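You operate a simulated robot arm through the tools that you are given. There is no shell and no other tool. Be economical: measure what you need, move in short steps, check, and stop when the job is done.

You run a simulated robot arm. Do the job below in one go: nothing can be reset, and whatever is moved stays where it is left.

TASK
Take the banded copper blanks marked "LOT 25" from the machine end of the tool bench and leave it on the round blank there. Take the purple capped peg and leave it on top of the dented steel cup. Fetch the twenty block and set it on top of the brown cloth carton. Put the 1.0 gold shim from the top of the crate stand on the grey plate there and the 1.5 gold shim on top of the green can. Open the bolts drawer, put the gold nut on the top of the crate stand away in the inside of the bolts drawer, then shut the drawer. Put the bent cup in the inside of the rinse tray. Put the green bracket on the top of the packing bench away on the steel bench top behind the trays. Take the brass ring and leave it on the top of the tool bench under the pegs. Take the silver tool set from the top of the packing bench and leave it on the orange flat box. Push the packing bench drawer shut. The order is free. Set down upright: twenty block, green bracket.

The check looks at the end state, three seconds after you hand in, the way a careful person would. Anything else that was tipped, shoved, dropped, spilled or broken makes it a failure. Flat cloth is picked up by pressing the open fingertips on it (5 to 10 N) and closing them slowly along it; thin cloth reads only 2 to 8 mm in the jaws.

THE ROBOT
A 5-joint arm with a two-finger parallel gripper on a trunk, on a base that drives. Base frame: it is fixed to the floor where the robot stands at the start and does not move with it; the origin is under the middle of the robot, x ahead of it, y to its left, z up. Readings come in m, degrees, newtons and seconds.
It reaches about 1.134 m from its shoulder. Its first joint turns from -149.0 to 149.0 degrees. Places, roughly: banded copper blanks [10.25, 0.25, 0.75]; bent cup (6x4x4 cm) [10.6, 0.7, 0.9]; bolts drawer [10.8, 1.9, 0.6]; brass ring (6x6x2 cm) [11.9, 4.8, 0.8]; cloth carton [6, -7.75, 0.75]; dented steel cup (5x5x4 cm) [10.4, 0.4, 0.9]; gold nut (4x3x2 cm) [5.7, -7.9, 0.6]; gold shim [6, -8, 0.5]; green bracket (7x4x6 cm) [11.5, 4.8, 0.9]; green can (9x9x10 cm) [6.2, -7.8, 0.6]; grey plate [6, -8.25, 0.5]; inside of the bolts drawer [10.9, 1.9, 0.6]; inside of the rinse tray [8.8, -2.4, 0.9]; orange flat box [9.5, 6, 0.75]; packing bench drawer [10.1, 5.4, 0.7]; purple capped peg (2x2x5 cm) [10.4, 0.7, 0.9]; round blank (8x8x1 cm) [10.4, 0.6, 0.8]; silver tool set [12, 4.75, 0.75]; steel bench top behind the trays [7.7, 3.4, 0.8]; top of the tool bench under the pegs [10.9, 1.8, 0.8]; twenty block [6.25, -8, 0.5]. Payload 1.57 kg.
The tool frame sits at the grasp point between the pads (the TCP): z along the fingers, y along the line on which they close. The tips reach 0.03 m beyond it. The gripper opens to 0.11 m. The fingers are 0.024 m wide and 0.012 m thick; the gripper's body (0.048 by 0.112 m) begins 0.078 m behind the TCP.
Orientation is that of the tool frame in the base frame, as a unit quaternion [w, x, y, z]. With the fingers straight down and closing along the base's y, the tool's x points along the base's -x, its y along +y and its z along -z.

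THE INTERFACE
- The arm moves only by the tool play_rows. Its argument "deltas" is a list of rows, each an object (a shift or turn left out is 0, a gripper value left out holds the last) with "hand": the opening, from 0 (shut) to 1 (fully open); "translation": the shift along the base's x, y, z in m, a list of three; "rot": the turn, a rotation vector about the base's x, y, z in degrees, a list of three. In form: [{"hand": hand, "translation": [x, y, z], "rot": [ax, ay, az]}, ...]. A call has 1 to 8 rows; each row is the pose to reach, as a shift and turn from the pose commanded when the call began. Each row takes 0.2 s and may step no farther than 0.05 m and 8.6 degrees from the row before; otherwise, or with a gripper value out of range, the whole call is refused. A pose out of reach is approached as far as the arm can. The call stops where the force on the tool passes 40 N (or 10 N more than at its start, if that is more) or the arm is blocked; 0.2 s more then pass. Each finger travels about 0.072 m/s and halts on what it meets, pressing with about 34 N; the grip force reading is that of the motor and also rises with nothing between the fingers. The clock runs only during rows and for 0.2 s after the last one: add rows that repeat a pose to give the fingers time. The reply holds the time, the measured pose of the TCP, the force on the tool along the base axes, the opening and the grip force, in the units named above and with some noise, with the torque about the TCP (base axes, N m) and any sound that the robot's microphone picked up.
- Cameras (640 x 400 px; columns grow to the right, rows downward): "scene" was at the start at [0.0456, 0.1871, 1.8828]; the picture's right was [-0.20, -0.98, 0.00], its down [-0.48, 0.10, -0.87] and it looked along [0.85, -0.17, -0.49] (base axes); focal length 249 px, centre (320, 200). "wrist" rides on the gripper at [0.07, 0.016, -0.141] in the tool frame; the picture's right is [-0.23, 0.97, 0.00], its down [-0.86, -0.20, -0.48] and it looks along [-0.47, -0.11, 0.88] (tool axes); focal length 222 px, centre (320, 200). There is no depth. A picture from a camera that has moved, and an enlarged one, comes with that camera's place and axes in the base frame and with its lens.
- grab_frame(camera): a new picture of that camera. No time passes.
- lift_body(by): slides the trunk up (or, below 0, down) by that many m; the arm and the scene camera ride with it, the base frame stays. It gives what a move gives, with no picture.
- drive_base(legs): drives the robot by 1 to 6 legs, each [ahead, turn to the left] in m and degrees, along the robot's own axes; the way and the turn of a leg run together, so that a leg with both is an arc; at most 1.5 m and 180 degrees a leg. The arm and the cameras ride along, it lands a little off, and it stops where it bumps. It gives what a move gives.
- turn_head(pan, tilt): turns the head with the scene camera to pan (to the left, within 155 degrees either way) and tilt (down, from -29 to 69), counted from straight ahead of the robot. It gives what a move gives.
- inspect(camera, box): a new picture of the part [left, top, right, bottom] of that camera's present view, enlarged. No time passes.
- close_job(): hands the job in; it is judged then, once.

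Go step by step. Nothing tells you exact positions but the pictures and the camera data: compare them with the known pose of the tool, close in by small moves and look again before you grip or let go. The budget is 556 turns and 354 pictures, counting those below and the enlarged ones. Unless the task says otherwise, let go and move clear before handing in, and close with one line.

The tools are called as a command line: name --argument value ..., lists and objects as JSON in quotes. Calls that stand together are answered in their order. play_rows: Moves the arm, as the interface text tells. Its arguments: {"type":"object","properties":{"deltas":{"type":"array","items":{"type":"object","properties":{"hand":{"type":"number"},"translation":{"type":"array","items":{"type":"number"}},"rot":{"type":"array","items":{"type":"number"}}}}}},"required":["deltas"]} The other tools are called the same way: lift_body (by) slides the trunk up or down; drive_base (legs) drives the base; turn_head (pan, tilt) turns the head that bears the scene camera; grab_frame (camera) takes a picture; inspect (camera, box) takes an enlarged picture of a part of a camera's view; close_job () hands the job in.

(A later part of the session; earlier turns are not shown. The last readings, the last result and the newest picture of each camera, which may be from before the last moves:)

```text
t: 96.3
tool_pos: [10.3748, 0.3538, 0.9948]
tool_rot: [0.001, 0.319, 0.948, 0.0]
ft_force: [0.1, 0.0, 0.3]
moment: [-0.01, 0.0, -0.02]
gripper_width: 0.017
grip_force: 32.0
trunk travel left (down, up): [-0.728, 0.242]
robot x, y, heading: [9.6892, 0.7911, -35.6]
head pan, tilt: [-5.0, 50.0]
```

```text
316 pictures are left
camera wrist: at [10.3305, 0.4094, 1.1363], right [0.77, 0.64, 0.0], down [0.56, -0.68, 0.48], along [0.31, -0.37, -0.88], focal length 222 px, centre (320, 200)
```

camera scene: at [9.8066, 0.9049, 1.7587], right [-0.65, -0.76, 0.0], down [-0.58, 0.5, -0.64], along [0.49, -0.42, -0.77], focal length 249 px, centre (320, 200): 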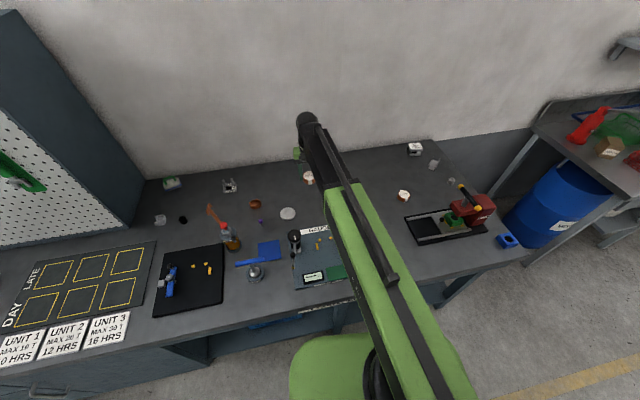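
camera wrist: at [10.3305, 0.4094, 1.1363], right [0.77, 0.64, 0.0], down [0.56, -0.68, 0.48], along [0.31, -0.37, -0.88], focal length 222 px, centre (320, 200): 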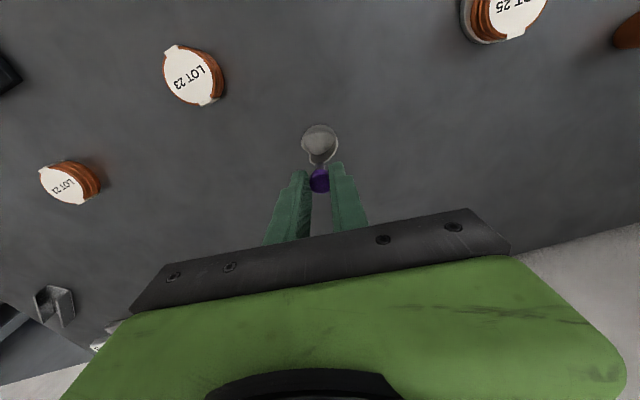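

play_rows --deltas '[{"translation": [-0.003, 0.004, 0]}]'

lift_body --by -0.035

inspect --camera "wrist" --box '[240, 110, 400, 210]'

inspect --camera "scene" --box '[280, 160, 380, 222]'

```text
t: 96.7
tool_pos: [10.372, 0.3578, 0.9955]
tool_rot: [0.002, 0.32, 0.947, -0.001]
ft_force: [-1.0, -0.4, -0.8]
moment: [-0.03, 0.01, 0.0]
gripper_width: 0.0168
grip_force: 31.3
trunk travel left (down, up): [-0.728, 0.242]
robot x, y, heading: [9.6842, 0.7921, -35.4]
head pan, tilt: [-5.0, 50.0]
```

```text
t: 97.5
tool_pos: [10.372, 0.3595, 0.96]
tool_rot: [0.002, 0.32, 0.947, 0.0]
ft_force: [0.2, 0.2, 0.0]
moment: [0.01, 0.01, 0.01]
gripper_width: 0.0169
grip_force: 32.2
trunk travel left (down, up): [-0.693, 0.277]
robot x, y, heading: [9.6853, 0.7913, -35.4]
head pan, tilt: [-5.0, 50.0]
```

```text
4.00 times, centred on (320, 160) of wrist
camera zoom: at [10.3281, 0.4149, 1.1013], right [0.77, 0.64, 0.0], down [0.56, -0.68, 0.48], along [0.31, -0.37, -0.88], focal length 888 px, centre (320, 360)
```

zoom: 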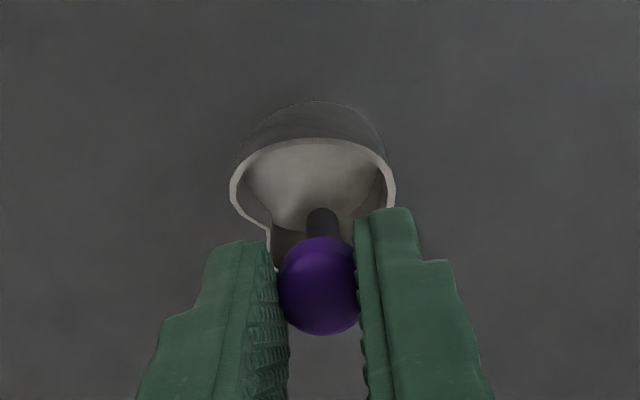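

```text
6.40 times, centred on (330, 191) of scene
camera zoom: at [9.8062, 0.9044, 1.6697], right [-0.65, -0.76, 0.0], down [-0.58, 0.5, -0.64], along [0.49, -0.42, -0.77], focal length 1591 px, centre (256, 258)
```

zoom: 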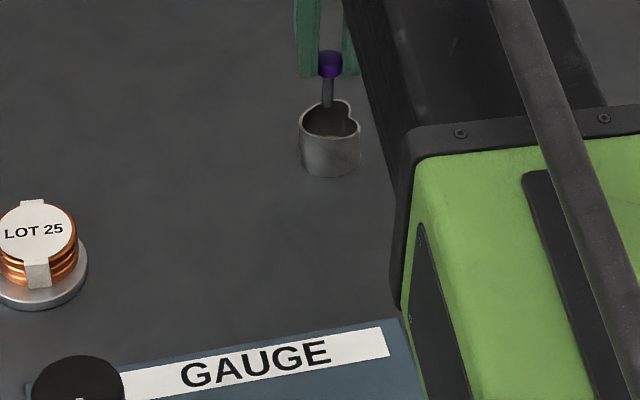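

play_rows --deltas '[{"translation": [0, 0, -0.01]}, {"translation": [0, 0, -0.015]}]'

```text
t: 98.1
tool_pos: [10.3731, 0.3586, 0.9597]
tool_rot: [0.002, 0.319, 0.948, -0.001]
ft_force: [-0.8, -0.8, -0.2]
moment: [0.02, 0.0, 0.0]
gripper_width: 0.017
grip_force: 31.6
out of reach, approached as far as the arm can: row 1, 2
trunk travel left (down, up): [-0.693, 0.277]
robot x, y, heading: [9.6881, 0.791, -35.5]
head pan, tilt: [-5.0, 50.0]
```

The arm sits at its lower posture limit, so I'll raise it on a lowered trunk to get gentle, force-limited descents.

play_rows --deltas '[{"translation": [0, 0, 0.05]}, {"translation": [0, 0, 0.1]}, {"translation": [0, 0, 0.15]}, {"translation": [0, 0, 0.2]}]'

lift_body --by -0.19

play_rows --deltas '[{"translation": [0, 0, -0.02]}]'

grab_frame --camera "scene"

```text
t: 99.1
tool_pos: [10.3726, 0.3586, 0.9602]
tool_rot: [0.001, 0.32, 0.948, 0.0]
ft_force: [0.0, 0.5, -0.2]
moment: [0.02, 0.01, 0.04]
gripper_width: 0.0168
grip_force: 32.3
out of reach, approached as far as the arm can: row 1, 2, 3, 4
trunk travel left (down, up): [-0.693, 0.277]
robot x, y, heading: [9.6869, 0.7886, -35.7]
head pan, tilt: [-5.0, 50.0]
```

```text
t: 100.0
tool_pos: [10.368, 0.3602, 0.9068]
tool_rot: [0.004, 0.32, 0.947, -0.001]
ft_force: [-10.3, 7.5, 67.5]
moment: [0.28, 0.36, 0.04]
gripper_width: 0.0171
grip_force: 32.0
trunk travel left (down, up): [-0.635, 0.335]
robot x, y, heading: [9.6847, 0.7891, -35.4]
head pan, tilt: [-5.0, 50.0]
stopped: the force on the tool passed its limit at 376 N (the readings are from after the stop); the commanded pose is now the measured one
```

```text
t: 100.4
tool_pos: [10.3677, 0.3619, 0.9071]
tool_rot: [0.006, 0.321, 0.947, -0.002]
ft_force: [-13.1, 8.2, 65.8]
moment: [0.32, 0.59, 0.06]
gripper_width: 0.0171
grip_force: 31.8
out of reach, approached as far as the arm can: row 1
trunk travel left (down, up): [-0.635, 0.335]
robot x, y, heading: [9.6857, 0.7932, -35.5]
head pan, tilt: [-5.0, 50.0]
```

```text
313 pictures are left
camera scene: at [9.7983, 0.9094, 1.6123], right [-0.65, -0.76, 0.0], down [-0.58, 0.49, -0.65], along [0.49, -0.42, -0.76], focal length 249 px, centre (320, 200)
```

scene: 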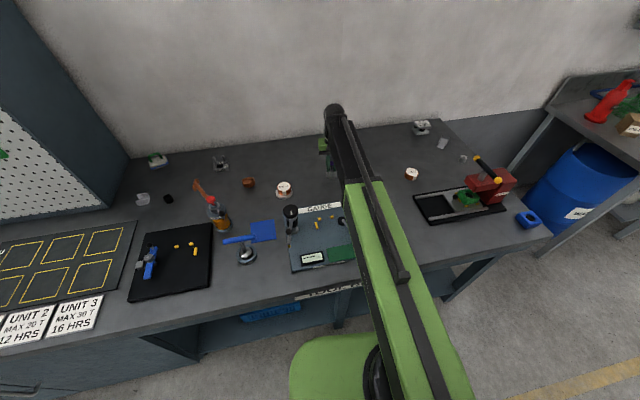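

The arm itself cannot change height; only the trunk can. The peg has reached the cup floor and is pressing; I'll ease off a few mm and check.

lift_body --by 0.004

inspect --camera "wrist" --box '[240, 110, 400, 210]'

inspect --camera "scene" --box '[280, 120, 380, 182]'

```text
t: 100.9
tool_pos: [10.3729, 0.3591, 0.9057]
tool_rot: [0.006, 0.319, 0.948, -0.002]
ft_force: [-7.4, 3.9, 27.5]
moment: [0.16, 0.31, -0.01]
gripper_width: 0.0169
grip_force: 32.6
trunk travel left (down, up): [-0.639, 0.331]
robot x, y, heading: [9.6868, 0.7938, -35.4]
head pan, tilt: [-5.0, 50.0]
```

```text
4.00 times, centred on (320, 160) of wrist
camera zoom: at [10.3269, 0.4154, 1.0486], right [0.77, 0.64, 0.0], down [0.55, -0.67, 0.49], along [0.31, -0.37, -0.87], focal length 888 px, centre (320, 360)
```

zoom: 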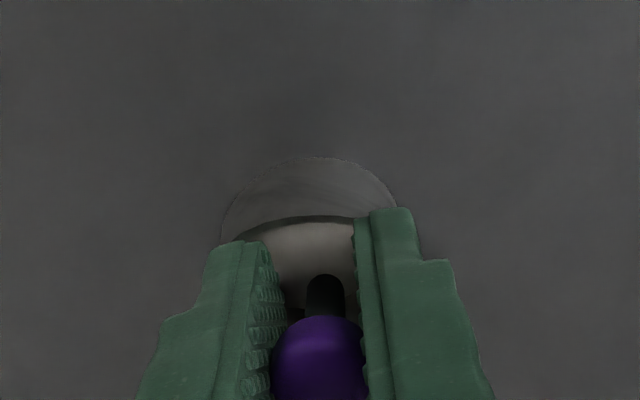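

```text
6.40 times, centred on (330, 151) of scene
camera zoom: at [9.8029, 0.9065, 1.6155], right [-0.65, -0.76, 0.0], down [-0.58, 0.5, -0.65], along [0.49, -0.42, -0.76], focal length 1591 px, centre (256, 514)
```

zoom: 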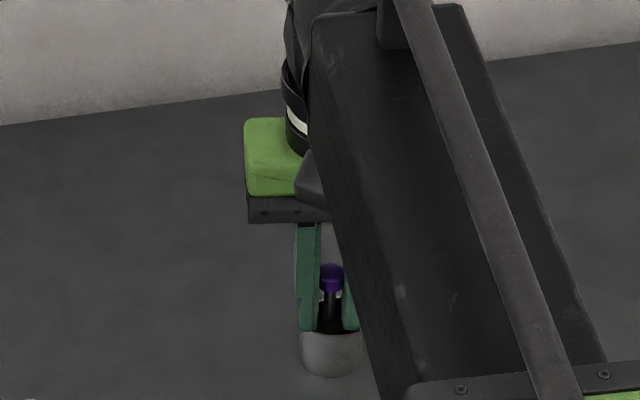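

lift_body --by 0.005

grab_frame --camera "wrist"

```text
t: 101.4
tool_pos: [10.3742, 0.3569, 0.9109]
tool_rot: [0.004, 0.32, 0.948, -0.002]
ft_force: [0.0, -0.1, -0.5]
moment: [0.01, 0.0, -0.01]
gripper_width: 0.017
grip_force: 32.3
trunk travel left (down, up): [-0.644, 0.326]
robot x, y, heading: [9.6873, 0.7884, -35.4]
head pan, tilt: [-5.0, 50.0]
```

```text
310 pictures are left
camera wrist: at [10.3292, 0.414, 1.0517], right [0.77, 0.64, 0.0], down [0.56, -0.67, 0.49], along [0.31, -0.37, -0.87], focal length 222 px, centre (320, 200)
```

wrist: 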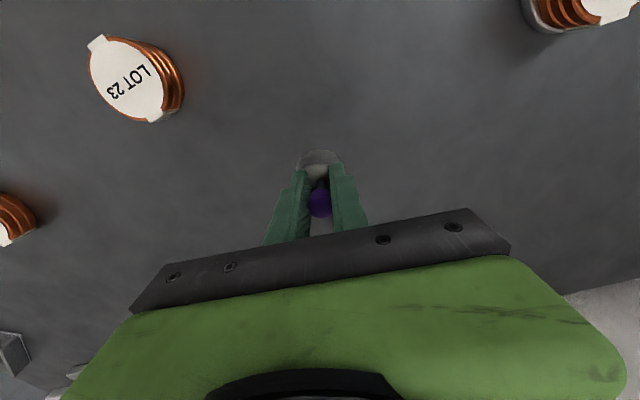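

lift_body --by -0.002

play_rows --deltas '[{"hand": 0.175}, {"hand": 0.185}, {"hand": 0.19}, {"hand": 0.19}]'

grab_frame --camera "wrist"

```text
t: 102.0
tool_pos: [10.3731, 0.3571, 0.9093]
tool_rot: [0.003, 0.319, 0.948, -0.001]
ft_force: [0.2, 0.1, -0.9]
moment: [0.0, -0.05, 0.0]
gripper_width: 0.0168
grip_force: 32.0
trunk travel left (down, up): [-0.642, 0.328]
robot x, y, heading: [9.6857, 0.7917, -35.3]
head pan, tilt: [-5.0, 50.0]
```

```text
t: 103.0
tool_pos: [10.3733, 0.3575, 0.9088]
tool_rot: [0.004, 0.321, 0.947, -0.001]
ft_force: [0.6, -0.2, -1.3]
moment: [0.02, -0.01, -0.02]
gripper_width: 0.0207
grip_force: 0.1
trunk travel left (down, up): [-0.642, 0.328]
robot x, y, heading: [9.6898, 0.7898, -35.5]
head pan, tilt: [-5.0, 50.0]
```

```text
309 pictures are left
camera wrist: at [10.3289, 0.4141, 1.05], right [0.77, 0.64, 0.0], down [0.56, -0.67, 0.49], along [0.31, -0.37, -0.87], focal length 222 px, centre (320, 200)
```

wrist: 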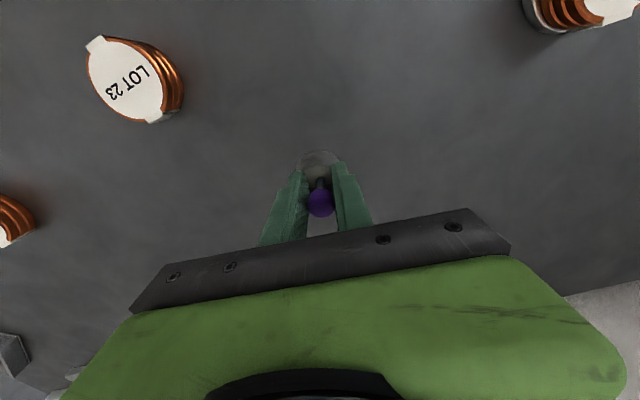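

lift_body --by 0.06

inspect --camera "wrist" --box '[240, 110, 400, 210]'

inspect --camera "scene" --box '[280, 150, 380, 212]'

```text
t: 104.0
tool_pos: [10.3731, 0.357, 0.9694]
tool_rot: [0.003, 0.32, 0.948, -0.001]
ft_force: [0.5, 0.4, 0.2]
moment: [-0.03, 0.0, -0.01]
gripper_width: 0.0208
grip_force: 0.2
trunk travel left (down, up): [-0.702, 0.268]
robot x, y, heading: [9.6888, 0.791, -35.5]
head pan, tilt: [-5.0, 50.0]
```

```text
4.00 times, centred on (320, 160) of wrist
camera zoom: at [10.329, 0.4141, 1.11], right [0.77, 0.64, 0.0], down [0.56, -0.67, 0.49], along [0.31, -0.37, -0.87], focal length 888 px, centre (320, 360)
```

zoom: 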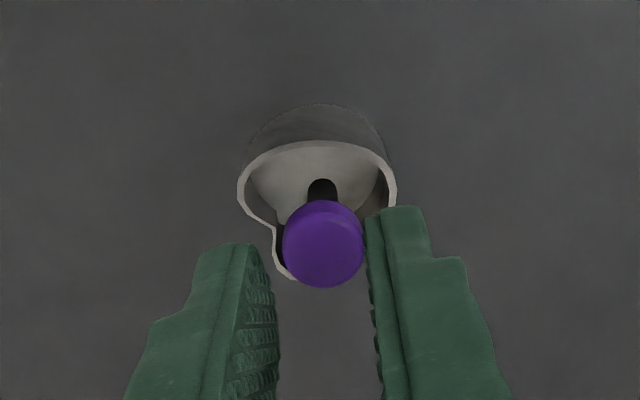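

```text
6.40 times, centred on (330, 181) of scene
camera zoom: at [9.8066, 0.9042, 1.6788], right [-0.65, -0.76, 0.0], down [-0.58, 0.5, -0.64], along [0.49, -0.42, -0.77], focal length 1591 px, centre (256, 322)
```

zoom: 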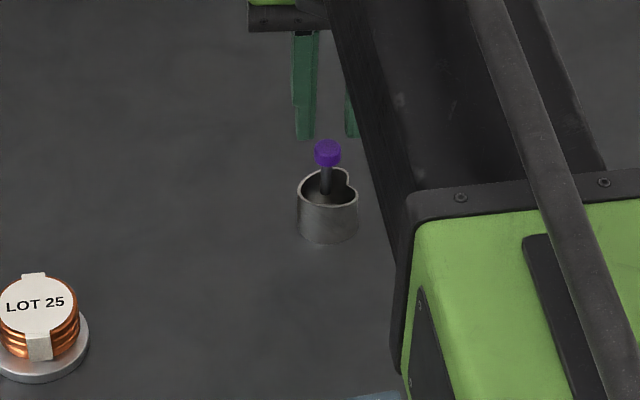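

The peg stands upright in the cup. Next, the bent copper cup at ≈(10.55,0.66); I'll move above it with a more open hand.

lift_body --by 0.04

play_rows --deltas '[{"translation": [0.03, 0.035, 0], "hand": 0.9}, {"translation": [0.06, 0.07, 0]}, {"translation": [0.09, 0.105, 0]}, {"translation": [0.12, 0.14, 0]}, {"translation": [0.15, 0.175, 0]}, {"translation": [0.165, 0.215, 0]}, {"translation": [0.175, 0.26, 0]}, {"translation": [0.177, 0.3, 0]}]'

grab_frame --camera "wrist"

```text
t: 104.8
tool_pos: [10.3748, 0.3577, 1.0093]
tool_rot: [0.004, 0.319, 0.948, -0.001]
ft_force: [0.1, 0.3, -0.1]
moment: [-0.02, -0.02, -0.01]
gripper_width: 0.0212
grip_force: 0.0
trunk travel left (down, up): [-0.742, 0.228]
robot x, y, heading: [9.6819, 0.786, -35.4]
head pan, tilt: [-5.0, 50.0]
```

```text
t: 106.6
tool_pos: [10.5501, 0.6568, 1.0099]
tool_rot: [0.004, 0.319, 0.948, -0.002]
ft_force: [0.7, -0.1, -0.4]
moment: [0.0, -0.03, 0.01]
gripper_width: 0.0987
grip_force: 0.0
trunk travel left (down, up): [-0.742, 0.228]
robot x, y, heading: [9.6885, 0.7915, -35.4]
head pan, tilt: [-5.0, 50.0]
```

```text
306 pictures are left
camera wrist: at [10.5042, 0.713, 1.15], right [0.77, 0.64, 0.0], down [0.56, -0.67, 0.49], along [0.31, -0.37, -0.87], focal length 222 px, centre (320, 200)
```

wrist: 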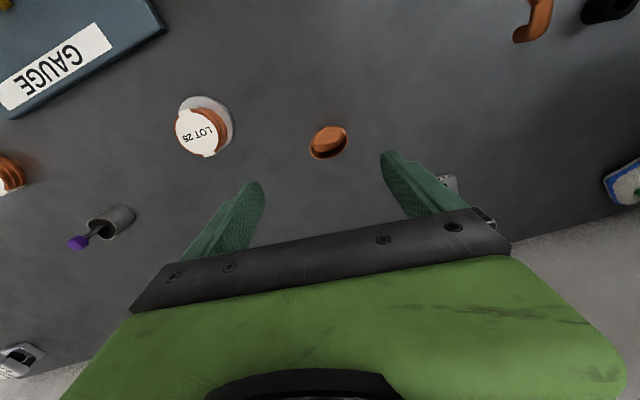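

inspect --camera "wrist" --box '[288, 117, 368, 167]'

inspect --camera "scene" --box '[200, 160, 300, 222]'

```text
8.00 times, centred on (328, 142) of wrist
camera zoom: at [10.5042, 0.713, 1.15], right [0.77, 0.64, 0.0], down [0.56, -0.67, 0.49], along [0.31, -0.37, -0.87], focal length 1777 px, centre (256, 664)
```

zoom: 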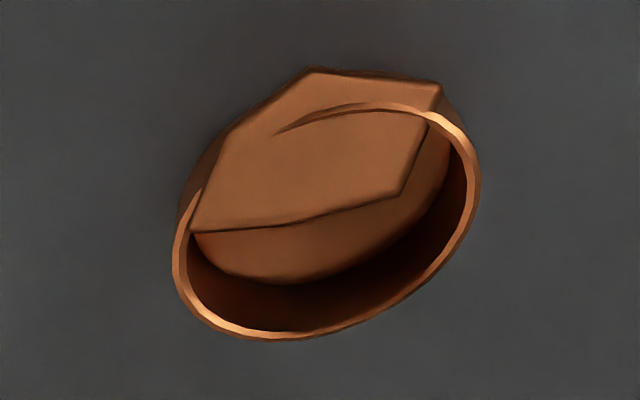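

```text
6.40 times, centred on (250, 191) of scene
camera zoom: at [9.8065, 0.9048, 1.7188], right [-0.65, -0.76, 0.0], down [-0.58, 0.5, -0.64], along [0.49, -0.42, -0.77], focal length 1591 px, centre (768, 258)
```

zoom: 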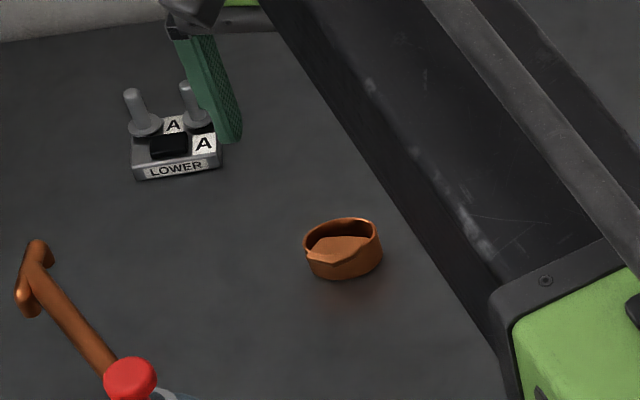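

play_rows --deltas '[{"translation": [0.004, 0.003, 0], "rot": [0, 0, 6], "hand": 0.85}, {"translation": [0.008, 0.006, 0], "rot": [0, 0, 12]}]'

lift_body --by -0.1

grab_frame --camera "wrist"

```text
t: 107.2
tool_pos: [10.5563, 0.6618, 1.0083]
tool_rot: [0.004, 0.219, 0.976, 0.0]
ft_force: [-0.7, -0.6, 0.2]
moment: [-0.01, -0.01, -0.03]
gripper_width: 0.0937
grip_force: 0.1
trunk travel left (down, up): [-0.742, 0.228]
robot x, y, heading: [9.6853, 0.7902, -35.2]
head pan, tilt: [-5.0, 50.0]
```

```text
t: 108.5
tool_pos: [10.5585, 0.6631, 0.9088]
tool_rot: [0.003, 0.219, 0.976, -0.001]
ft_force: [-0.3, -1.3, -1.2]
moment: [0.02, 0.02, 0.0]
gripper_width: 0.0933
grip_force: 0.2
trunk travel left (down, up): [-0.642, 0.328]
robot x, y, heading: [9.6881, 0.7916, -35.4]
head pan, tilt: [-5.0, 50.0]
```

```text
303 pictures are left
camera wrist: at [10.502, 0.7078, 1.0501], right [0.62, 0.78, 0.0], down [0.68, -0.54, 0.49], along [0.38, -0.3, -0.87], focal length 222 px, centre (320, 200)
```

wrist: 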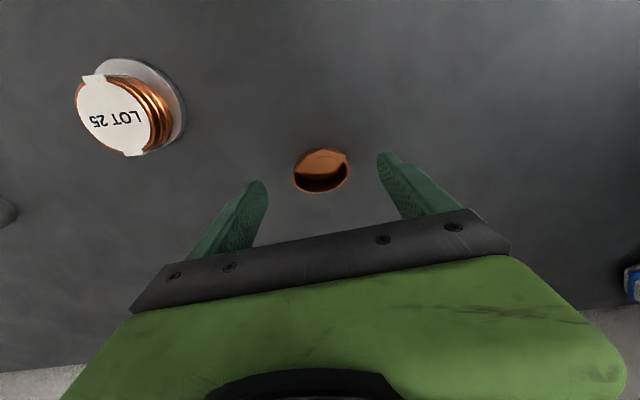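

lift_body --by -0.032

grab_frame --camera "wrist"

```text
t: 109.3
tool_pos: [10.5577, 0.6618, 0.8757]
tool_rot: [0.003, 0.219, 0.976, 0.0]
ft_force: [0.2, -0.5, 1.1]
moment: [0.01, -0.06, -0.02]
gripper_width: 0.0935
grip_force: 0.0
trunk travel left (down, up): [-0.61, 0.36]
robot x, y, heading: [9.6834, 0.7944, -35.3]
head pan, tilt: [-5.0, 50.0]
```

```text
302 pictures are left
camera wrist: at [10.502, 0.7079, 1.018], right [0.62, 0.78, 0.0], down [0.68, -0.54, 0.49], along [0.38, -0.3, -0.87], focal length 222 px, centre (320, 200)
```

wrist: 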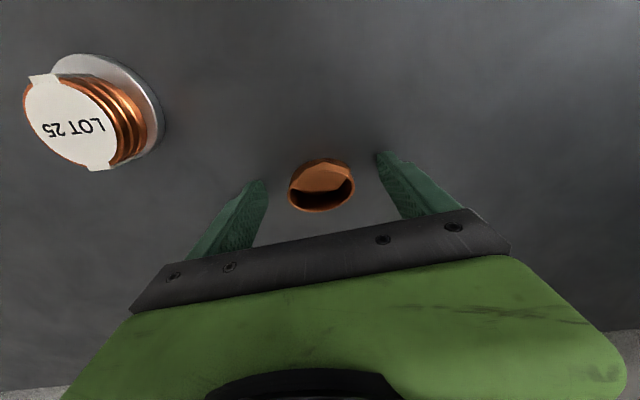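

play_rows --deltas '[{"hand": 0.7}, {"hand": 0.6}, {"hand": 0.5}, {"hand": 0.35}, {"hand": 0.35}, {"hand": 0.35}]'

lift_body --by 0.03

grab_frame --camera "wrist"

```text
t: 110.7
tool_pos: [10.5574, 0.6625, 0.8753]
tool_rot: [0.004, 0.219, 0.976, -0.001]
ft_force: [-0.3, 0.7, -0.5]
moment: [-0.03, 0.0, -0.02]
gripper_width: 0.0508
grip_force: 34.1
trunk travel left (down, up): [-0.61, 0.36]
robot x, y, heading: [9.6888, 0.7912, -35.4]
head pan, tilt: [-5.0, 50.0]
```

```text
t: 111.4
tool_pos: [10.5575, 0.6628, 0.907]
tool_rot: [0.004, 0.219, 0.976, -0.001]
ft_force: [0.0, 0.1, -1.2]
moment: [0.03, -0.01, -0.03]
gripper_width: 0.0508
grip_force: 34.0
trunk travel left (down, up): [-0.64, 0.33]
robot x, y, heading: [9.6833, 0.7951, -35.5]
head pan, tilt: [-5.0, 50.0]
```

```text
301 pictures are left
camera wrist: at [10.5022, 0.708, 1.048], right [0.62, 0.78, 0.0], down [0.68, -0.54, 0.48], along [0.38, -0.3, -0.87], focal length 222 px, centre (320, 200)
```

wrist: 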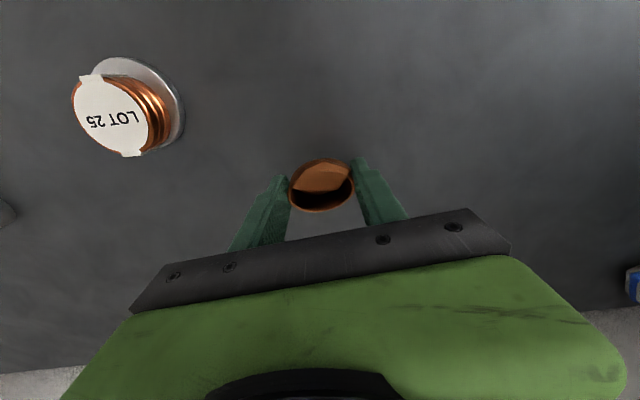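

The bent cup is held (51 mm). I'll raise it, back off and look toward the rinse tray.

lift_body --by 0.25

drive_base --legs '[[-0.8, 0]]'

play_rows --deltas '[{"translation": [-0.04, -0.02, 0]}, {"translation": [-0.08, -0.04, 0]}, {"translation": [-0.12, -0.06, 0]}, {"translation": [-0.16, -0.08, 0]}, {"translation": [-0.2, -0.11, 0]}, {"translation": [-0.24, -0.14, 0]}, {"translation": [-0.28, -0.17, 0]}, {"translation": [-0.31, -0.2, 0]}]'

turn_head --pan -40 --tilt 20

grab_frame --camera "scene"

```text
t: 114.0
tool_pos: [10.5568, 0.6622, 1.1567]
tool_rot: [0.005, 0.219, 0.976, 0.0]
ft_force: [-0.5, 0.2, -0.5]
moment: [-0.01, -0.01, 0.01]
gripper_width: 0.0504
grip_force: 33.7
trunk travel left (down, up): [-0.89, 0.08]
robot x, y, heading: [9.6885, 0.7889, -35.5]
head pan, tilt: [-5.0, 50.0]
```

```text
t: 118.3
tool_pos: [9.8999, 1.1276, 1.1577]
tool_rot: [0.005, 0.221, 0.975, -0.002]
ft_force: [0.1, 0.3, 0.0]
moment: [-0.01, 0.0, -0.01]
gripper_width: 0.0504
grip_force: 34.2
trunk travel left (down, up): [-0.89, 0.08]
robot x, y, heading: [9.0302, 1.2621, -35.9]
head pan, tilt: [-5.0, 50.0]
```

```text
t: 120.1
tool_pos: [9.5901, 0.9252, 1.1564]
tool_rot: [0.004, 0.222, 0.975, 0.0]
ft_force: [0.3, 0.7, 0.0]
moment: [0.05, -0.01, 0.01]
gripper_width: 0.0504
grip_force: 33.4
trunk travel left (down, up): [-0.89, 0.08]
robot x, y, heading: [9.0287, 1.2618, -36.2]
head pan, tilt: [-5.0, 50.0]
```

```text
t: 121.2
tool_pos: [9.5913, 0.9256, 1.1568]
tool_rot: [0.003, 0.22, 0.976, -0.001]
ft_force: [-0.3, 1.0, -0.1]
moment: [0.0, 0.0, 0.0]
gripper_width: 0.0506
grip_force: 33.8
trunk travel left (down, up): [-0.89, 0.08]
robot x, y, heading: [9.0288, 1.2589, -35.6]
head pan, tilt: [-40.0, 20.0]
```

```text
300 pictures are left
camera scene: at [9.1153, 1.3325, 1.9123], right [-0.97, -0.25, 0.0], down [-0.08, 0.33, -0.94], along [0.23, -0.91, -0.34], focal length 249 px, centre (320, 200)
```

scene: 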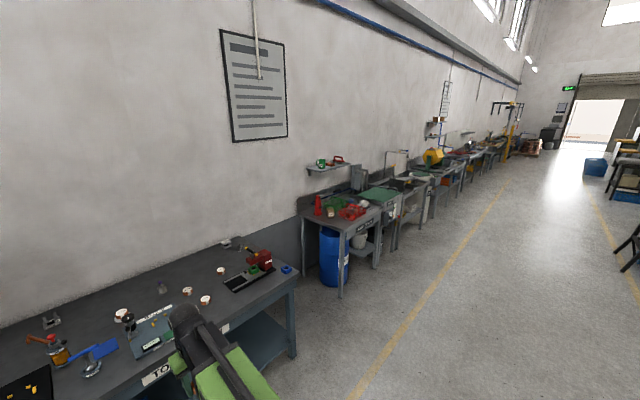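

The rinse tray is about 3.7 m along the wall row. I'll drive down the aisle parallel to the benches.

drive_base --legs '[[0, -71], [1.5, 0], [1.4, 0]]'

turn_head --pan 50 --tilt 25

grab_frame --camera "scene"

```text
t: 138.1
tool_pos: [8.0409, -2.1179, 1.1562]
tool_rot: [0.002, 0.753, 0.658, -0.003]
ft_force: [0.7, 0.0, -0.6]
moment: [0.03, 0.02, 0.02]
gripper_width: 0.0504
grip_force: 34.2
trunk travel left (down, up): [-0.89, 0.08]
robot x, y, heading: [8.1886, -1.4792, -108.2]
head pan, tilt: [-40.0, 20.0]
```

```text
t: 139.8
tool_pos: [8.0409, -2.117, 1.1574]
tool_rot: [0.002, 0.753, 0.658, -0.003]
ft_force: [0.3, 0.0, 0.5]
moment: [0.0, -0.01, -0.02]
gripper_width: 0.0505
grip_force: 34.4
trunk travel left (down, up): [-0.89, 0.08]
robot x, y, heading: [8.1868, -1.4824, -108.0]
head pan, tilt: [50.0, 25.0]
```

```text
299 pictures are left
camera scene: at [8.4114, -1.5705, 1.9043], right [-0.85, -0.53, 0.0], down [-0.22, 0.36, -0.91], along [0.48, -0.77, -0.42], focal length 249 px, centre (320, 200)
```

scene: 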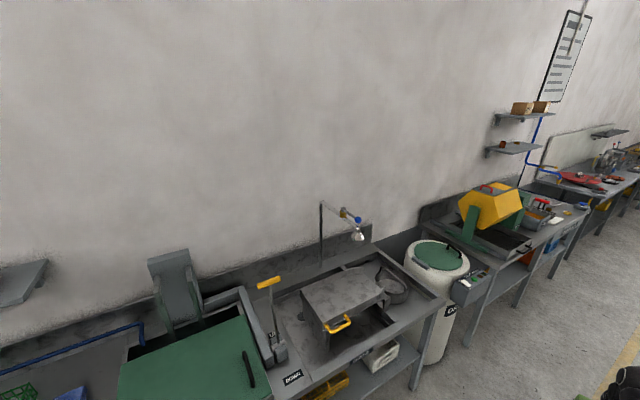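

inspect --camera "scene" --box '[240, 220, 480, 370]'

inspect --camera "scene" --box '[100, 240, 340, 390]'

```text
2.67 times, centred on (360, 295) of scene
camera zoom: at [8.4114, -1.5705, 1.9043], right [-0.85, -0.53, 0.0], down [-0.22, 0.36, -0.91], along [0.48, -0.77, -0.42], focal length 663 px, centre (213, -53)
```

zoom: 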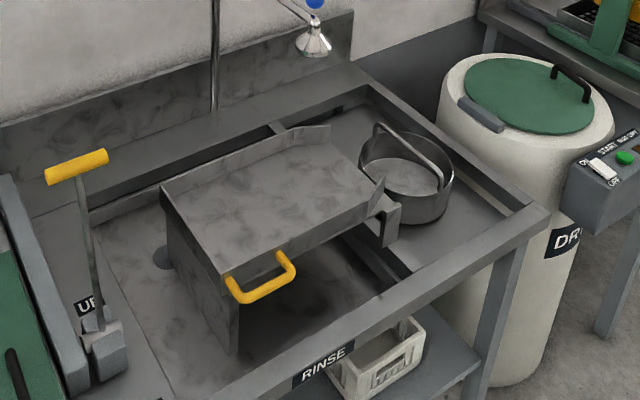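

```text
2.67 times, centred on (220, 315) of scene
camera zoom: at [8.4114, -1.5705, 1.9043], right [-0.85, -0.53, 0.0], down [-0.22, 0.36, -0.91], along [0.48, -0.77, -0.42], focal length 663 px, centre (587, -107)
```

zoom: 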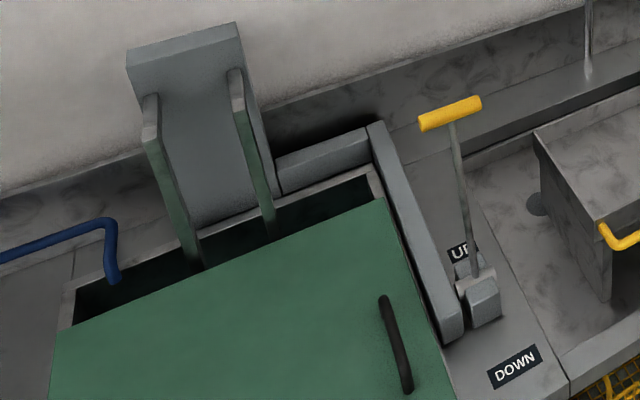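

The rinse tray is the grey pan with the yellow handle at ≈(8.84,-2.42). I'll approach it squarely from the aisle.

drive_base --legs '[[0, -47.5], [0.65, 0], [0, 127.5]]'

turn_head --pan 0 --tilt 35

grab_frame --camera "scene"

```text
t: 150.9
tool_pos: [8.1994, -1.9956, 1.1577]
tool_rot: [0.004, 0.139, 0.99, 0.0]
ft_force: [-0.6, 0.8, 0.2]
moment: [-0.04, 0.0, -0.03]
gripper_width: 0.0505
grip_force: 34.0
trunk travel left (down, up): [-0.89, 0.08]
robot x, y, heading: [7.6147, -1.7165, -26.9]
head pan, tilt: [50.0, 25.0]
```

```text
t: 152.1
tool_pos: [8.2, -1.9957, 1.1567]
tool_rot: [0.004, 0.14, 0.99, -0.001]
ft_force: [0.1, 0.3, -1.0]
moment: [-0.01, 0.01, -0.01]
gripper_width: 0.0503
grip_force: 34.2
trunk travel left (down, up): [-0.89, 0.08]
robot x, y, heading: [7.6124, -1.715, -27.1]
head pan, tilt: [0.0, 35.0]
```

```text
296 pictures are left
camera scene: at [7.7295, -1.5838, 1.8885], right [-0.45, -0.89, 0.0], down [-0.51, 0.26, -0.82], along [0.73, -0.37, -0.57], focal length 249 px, centre (320, 200)
```

scene: 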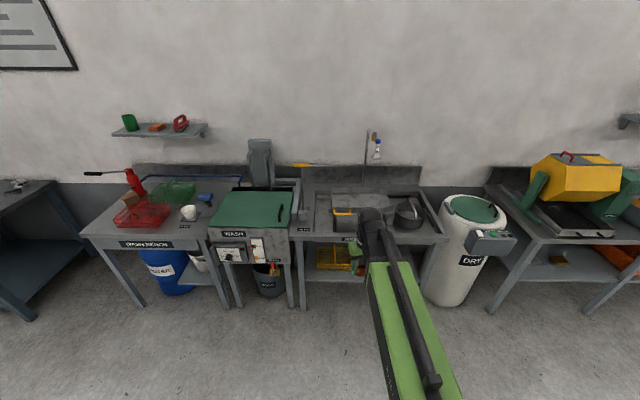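

drive_base --legs '[[0, -3], [0.58, 0]]'

turn_head --pan 8 --tilt 50

grab_frame --camera "scene"

grab_frame --camera "wrist"

```text
t: 155.7
tool_pos: [8.6815, -2.3155, 1.1562]
tool_rot: [0.003, 0.166, 0.986, 0.0]
ft_force: [0.2, -0.8, -0.7]
moment: [0.05, 0.03, -0.02]
gripper_width: 0.05
grip_force: 33.9
trunk travel left (down, up): [-0.89, 0.08]
robot x, y, heading: [8.1135, -1.9991, -30.3]
head pan, tilt: [0.0, 35.0]
```

```text
t: 156.5
tool_pos: [8.6809, -2.3149, 1.1565]
tool_rot: [0.003, 0.166, 0.986, -0.001]
ft_force: [0.0, 0.5, -0.6]
moment: [0.01, 0.01, -0.01]
gripper_width: 0.0504
grip_force: 34.1
trunk travel left (down, up): [-0.89, 0.08]
robot x, y, heading: [8.1086, -2.0004, -30.5]
head pan, tilt: [8.0, 50.0]
```

```text
295 pictures are left
camera scene: at [8.23, -1.8625, 1.8669], right [-0.38, -0.92, 0.0], down [-0.71, 0.29, -0.64], along [0.59, -0.24, -0.77], focal length 249 px, centre (320, 200)
```

scene: 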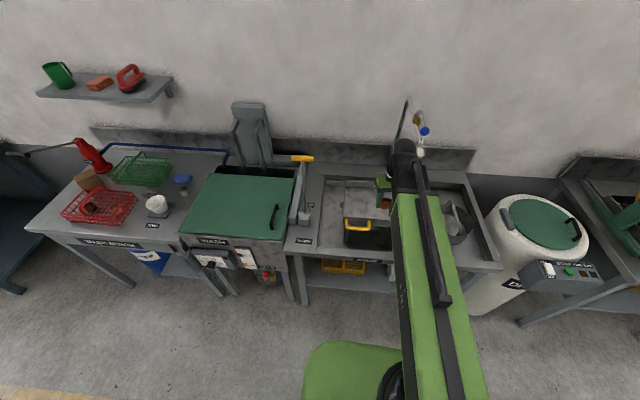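

```text
294 pictures are left
camera wrist: at [8.6212, -2.2761, 1.2979], right [0.53, 0.85, 0.0], down [0.74, -0.47, 0.49], along [0.41, -0.26, -0.87], focal length 222 px, centre (320, 200)
```

wrist: 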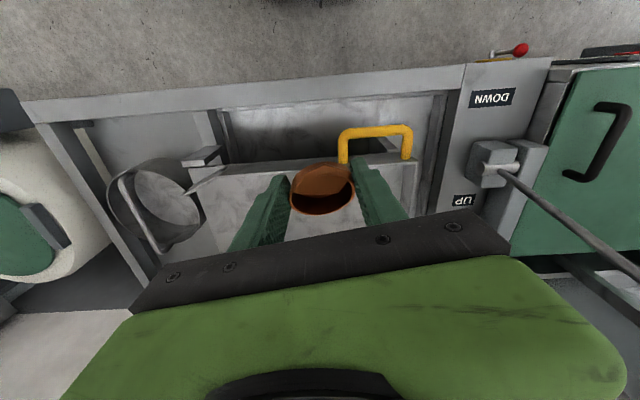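

inspect --camera "wrist" --box '[160, 90, 440, 265]'

inspect --camera "scene" --box '[280, 140, 500, 278]'

```text
2.29 times, centred on (300, 178) of wrist
camera zoom: at [8.6212, -2.2761, 1.2979], right [0.53, 0.85, 0.0], down [0.74, -0.47, 0.49], along [0.41, -0.26, -0.87], focal length 508 px, centre (366, 251)
```

zoom: 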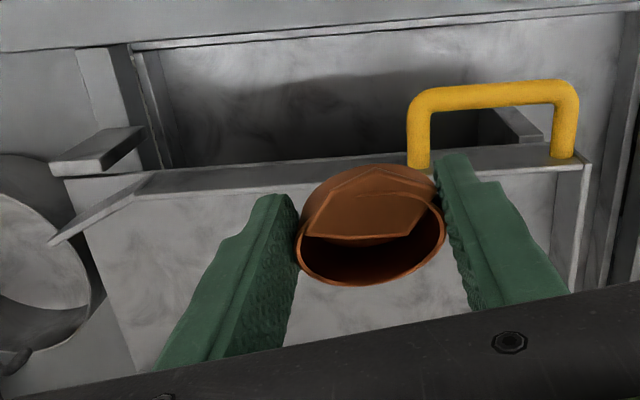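

```text
2.90 times, centred on (390, 209) of scene
camera zoom: at [8.23, -1.8625, 1.8669], right [-0.38, -0.92, 0.0], down [-0.71, 0.29, -0.64], along [0.59, -0.24, -0.77], focal length 720 px, centre (117, 174)
```

zoom: 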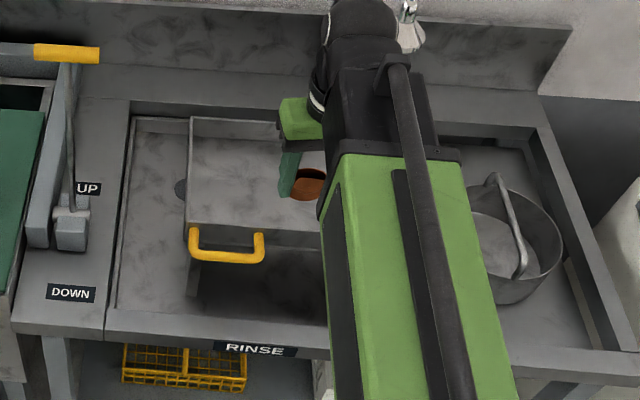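

The tray is an open shallow pan, centre ≈(8.839,-2.425). I'll move the cup over it and lower part way.

play_rows --deltas '[{"translation": [0.04, -0.028, 0]}, {"translation": [0.08, -0.056, 0]}, {"translation": [0.12, -0.083, 0]}, {"translation": [0.158, -0.11, 0]}]'

grab_frame --camera "wrist"

lift_body --by -0.13

grab_frame --camera "wrist"

```text
t: 157.7
tool_pos: [8.8427, -2.4193, 1.157]
tool_rot: [0.006, 0.163, 0.987, 0.002]
ft_force: [7.9, 15.6, -2.5]
moment: [-1.54, 0.79, -0.32]
gripper_width: 0.0504
grip_force: 33.8
trunk travel left (down, up): [-0.89, 0.08]
robot x, y, heading: [8.1139, -2.0001, -30.2]
head pan, tilt: [8.0, 50.0]
stopped in row 4: the force on the tool passed its limit at 43 N (the readings are from after the stop); the commanded pose is now the measured one
```

```text
291 pictures are left
camera wrist: at [8.7826, -2.3801, 1.2982], right [0.53, 0.85, 0.01], down [0.74, -0.46, 0.48], along [0.41, -0.25, -0.87], focal length 222 px, centre (320, 200)
```

wrist: 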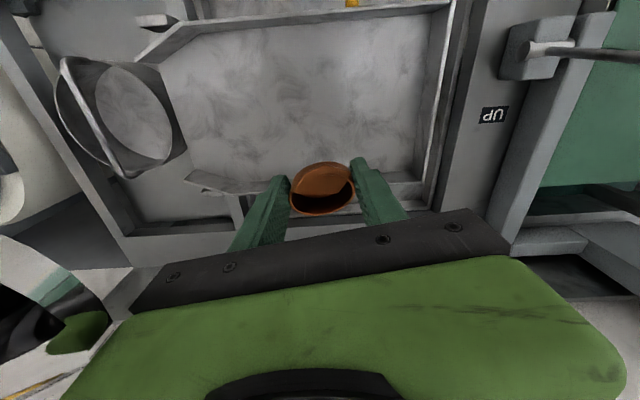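

```text
t: 159.3
tool_pos: [8.842, -2.4233, 1.0273]
tool_rot: [0.004, 0.165, 0.986, 0.001]
ft_force: [0.1, 0.3, 0.1]
moment: [0.0, -0.01, 0.02]
gripper_width: 0.0506
grip_force: 33.9
trunk travel left (down, up): [-0.76, 0.21]
robot x, y, heading: [8.1136, -2.0015, -30.2]
head pan, tilt: [8.0, 50.0]
```

```text
290 pictures are left
camera wrist: at [8.7806, -2.3838, 1.1681], right [0.53, 0.85, 0.0], down [0.74, -0.47, 0.48], along [0.41, -0.25, -0.87], focal length 222 px, centre (320, 200)
```

wrist: 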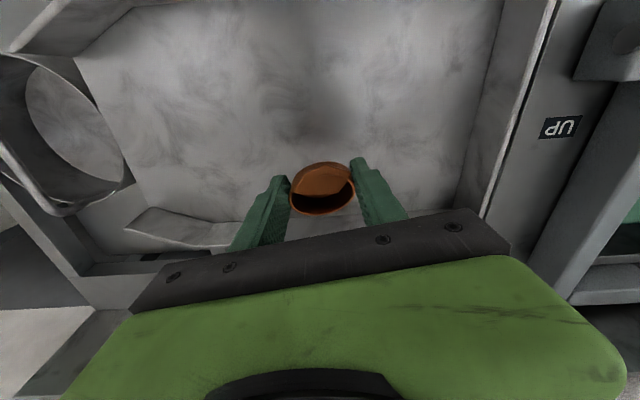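

The pan interior is under the cup; the bump was likely the faucet head behind. I'll shift 5 cm toward the front of the pan and lower in steps.

play_rows --deltas '[{"translation": [-0.022, 0.013, 0]}, {"translation": [-0.043, 0.026, 0]}]'

lift_body --by -0.04

grab_frame --camera "wrist"

grab_frame --camera "scene"

```text
t: 159.9
tool_pos: [8.7982, -2.3962, 1.0266]
tool_rot: [0.005, 0.164, 0.986, 0.001]
ft_force: [-1.2, 0.0, 0.6]
moment: [0.01, 0.01, 0.0]
gripper_width: 0.0502
grip_force: 33.9
trunk travel left (down, up): [-0.76, 0.21]
robot x, y, heading: [8.113, -2.0008, -30.5]
head pan, tilt: [8.0, 50.0]
```

```text
t: 160.7
tool_pos: [8.7989, -2.395, 0.988]
tool_rot: [0.005, 0.165, 0.986, 0.0]
ft_force: [0.2, -0.8, -0.7]
moment: [-0.01, 0.0, 0.02]
gripper_width: 0.0507
grip_force: 33.8
trunk travel left (down, up): [-0.72, 0.25]
robot x, y, heading: [8.1077, -1.999, -30.0]
head pan, tilt: [8.0, 50.0]
```

```text
289 pictures are left
camera wrist: at [8.7379, -2.3575, 1.128], right [0.53, 0.85, 0.01], down [0.74, -0.47, 0.48], along [0.41, -0.25, -0.87], focal length 222 px, centre (320, 200)
```

wrist: 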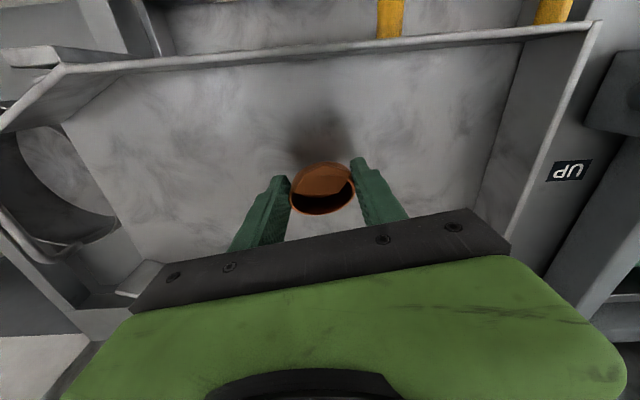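

```text
288 pictures are left
camera scene: at [8.2296, -1.8622, 1.6968], right [-0.38, -0.92, 0.0], down [-0.71, 0.29, -0.64], along [0.59, -0.24, -0.77], focal length 249 px, centre (320, 200)
```

scene: 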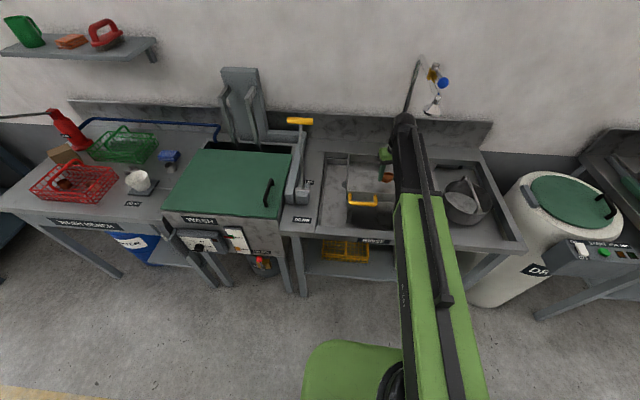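

lift_body --by -0.03

grab_frame --camera "wrist"

```text
t: 161.4
tool_pos: [8.7978, -2.3962, 0.9583]
tool_rot: [0.006, 0.164, 0.986, 0.001]
ft_force: [5.7, -3.0, 28.4]
moment: [-0.15, -0.26, 0.0]
gripper_width: 0.0503
grip_force: 33.7
trunk travel left (down, up): [-0.69, 0.28]
robot x, y, heading: [8.1145, -2.0012, -30.5]
head pan, tilt: [8.0, 50.0]
```

```text
287 pictures are left
camera wrist: at [8.7367, -2.3568, 1.0997], right [0.53, 0.85, 0.01], down [0.74, -0.47, 0.49], along [0.41, -0.25, -0.87], focal length 222 px, centre (320, 200)
```

wrist: 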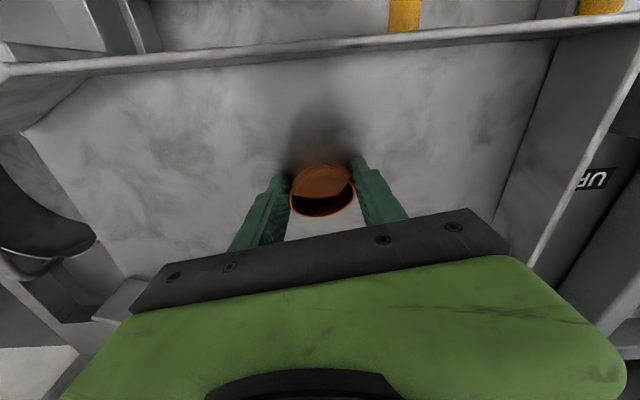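

Contact with the pan floor (28 N). Releasing and rising.

play_rows --deltas '[{"hand": 0.5}, {"hand": 0.6}, {"hand": 0.75}, {"hand": 0.75}]'

lift_body --by 0.08

grab_frame --camera "wrist"

```text
t: 162.4
tool_pos: [8.7986, -2.395, 0.9568]
tool_rot: [0.004, 0.164, 0.986, 0.002]
ft_force: [0.2, -0.2, -0.5]
moment: [-0.01, 0.01, 0.02]
gripper_width: 0.0824
grip_force: 0.1
trunk travel left (down, up): [-0.69, 0.28]
robot x, y, heading: [8.112, -1.9982, -30.2]
head pan, tilt: [8.0, 50.0]
```

```text
t: 163.6
tool_pos: [8.7983, -2.3954, 1.0357]
tool_rot: [0.004, 0.165, 0.986, 0.001]
ft_force: [-0.2, -0.1, 0.4]
moment: [0.01, -0.02, 0.02]
gripper_width: 0.0823
grip_force: 0.2
trunk travel left (down, up): [-0.77, 0.2]
robot x, y, heading: [8.1102, -2.0028, -30.2]
head pan, tilt: [8.0, 50.0]
```

```text
286 pictures are left
camera wrist: at [8.7381, -2.3574, 1.178], right [0.53, 0.85, 0.0], down [0.74, -0.47, 0.48], along [0.41, -0.25, -0.87], focal length 222 px, centre (320, 200)
```

wrist: 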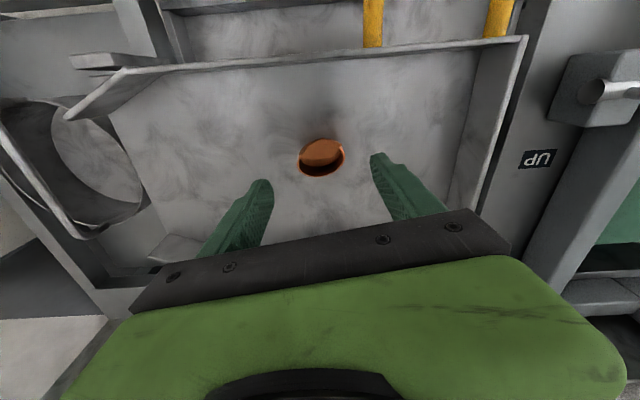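

The bent cup stands in the rinse tray. I'll retract, back out and head down the aisle toward the crate stand near (6,-8).

play_rows --deltas '[{"translation": [-0.04, 0.024, 0]}, {"translation": [-0.08, 0.048, 0]}, {"translation": [-0.11, 0.07, 0]}]'

lift_body --by 0.12

drive_base --legs '[[-0.7, 0]]'

turn_head --pan -90 --tilt 18

grab_frame --camera "scene"

```text
t: 164.4
tool_pos: [8.6865, -2.3235, 1.0369]
tool_rot: [0.004, 0.164, 0.986, 0.002]
ft_force: [-0.2, -0.8, 0.7]
moment: [0.04, 0.02, 0.01]
gripper_width: 0.0824
grip_force: 0.0
trunk travel left (down, up): [-0.77, 0.2]
robot x, y, heading: [8.1114, -2.0035, -30.4]
head pan, tilt: [8.0, 50.0]
```

```text
t: 165.9
tool_pos: [8.6874, -2.3237, 1.1557]
tool_rot: [0.005, 0.164, 0.986, 0.0]
ft_force: [0.0, -0.1, -0.8]
moment: [0.03, 0.02, 0.0]
gripper_width: 0.0825
grip_force: 0.1
trunk travel left (down, up): [-0.89, 0.08]
robot x, y, heading: [8.1127, -2.0012, -30.7]
head pan, tilt: [8.0, 50.0]
```

```text
t: 169.8
tool_pos: [8.073, -1.9631, 1.1569]
tool_rot: [0.004, 0.162, 0.987, 0.001]
ft_force: [0.2, -0.1, 0.0]
moment: [-0.01, 0.02, 0.02]
gripper_width: 0.0826
grip_force: 0.0
trunk travel left (down, up): [-0.89, 0.08]
robot x, y, heading: [7.4995, -1.6416, -30.0]
head pan, tilt: [8.0, 50.0]
```

```text
t: 171.5
tool_pos: [8.0728, -1.9633, 1.1568]
tool_rot: [0.005, 0.163, 0.987, 0.001]
ft_force: [-0.4, 0.1, 0.6]
moment: [0.03, 0.0, 0.04]
gripper_width: 0.0827
grip_force: 0.0
trunk travel left (down, up): [-0.89, 0.08]
robot x, y, heading: [7.4995, -1.6407, -30.1]
head pan, tilt: [-90.0, 18.0]
```

```text
285 pictures are left
camera scene: at [7.4963, -1.554, 1.9156], right [-0.86, 0.5, 0.0], down [0.16, 0.27, -0.95], along [-0.48, -0.82, -0.31], focal length 249 px, centre (320, 200)
```

scene: 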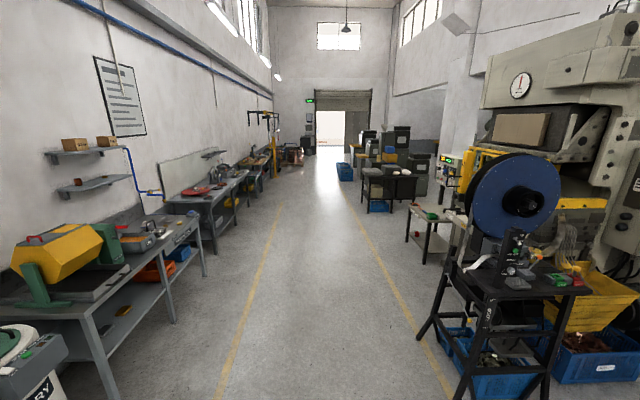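

drive_base --legs '[[0, -90], [1.5, 0], [1.5, 0], [1.0, 0]]'

turn_head --pan 30 --tilt 22

grab_frame --camera "scene"

```text
t: 194.6
tool_pos: [5.2014, -5.7072, 1.1562]
tool_rot: [0.004, 0.809, 0.588, -0.002]
ft_force: [-0.7, -0.4, -0.2]
moment: [0.02, -0.02, -0.02]
gripper_width: 0.0826
grip_force: 0.1
trunk travel left (down, up): [-0.89, 0.08]
robot x, y, heading: [5.5146, -5.1265, -119.3]
head pan, tilt: [-90.0, 18.0]
```

```text
t: 196.6
tool_pos: [5.2007, -5.7071, 1.157]
tool_rot: [0.004, 0.808, 0.589, -0.003]
ft_force: [-0.7, -0.3, -0.3]
moment: [0.03, -0.01, -0.02]
gripper_width: 0.0826
grip_force: 0.0
trunk travel left (down, up): [-0.89, 0.08]
robot x, y, heading: [5.5124, -5.1293, -119.1]
head pan, tilt: [30.0, 22.0]
```

```text
284 pictures are left
camera scene: at [5.6842, -5.2642, 1.9091], right [-1.0, -0.01, 0.0], down [0.0, 0.37, -0.93], along [0.01, -0.93, -0.37], focal length 249 px, centre (320, 200)
```

scene: 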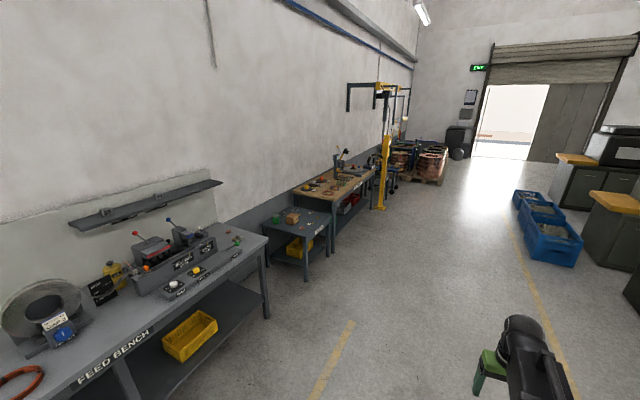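

inspect --camera "scene" --box '[250, 195, 346, 255]'

```text
6.67 times, centred on (298, 225) of scene
camera zoom: at [5.6842, -5.2642, 1.9091], right [-1.0, -0.01, 0.0], down [0.0, 0.37, -0.93], along [0.01, -0.93, -0.37], focal length 1657 px, centre (467, 33)
```

zoom: 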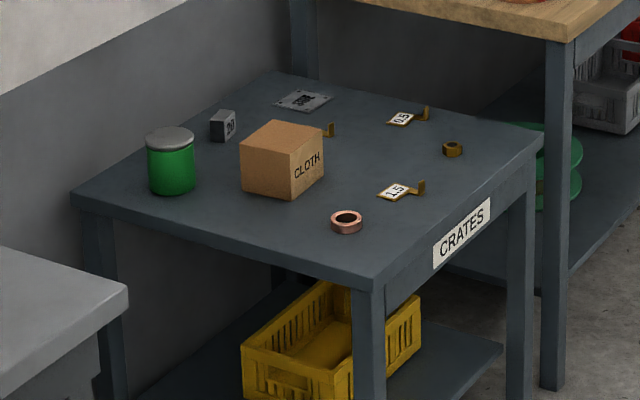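

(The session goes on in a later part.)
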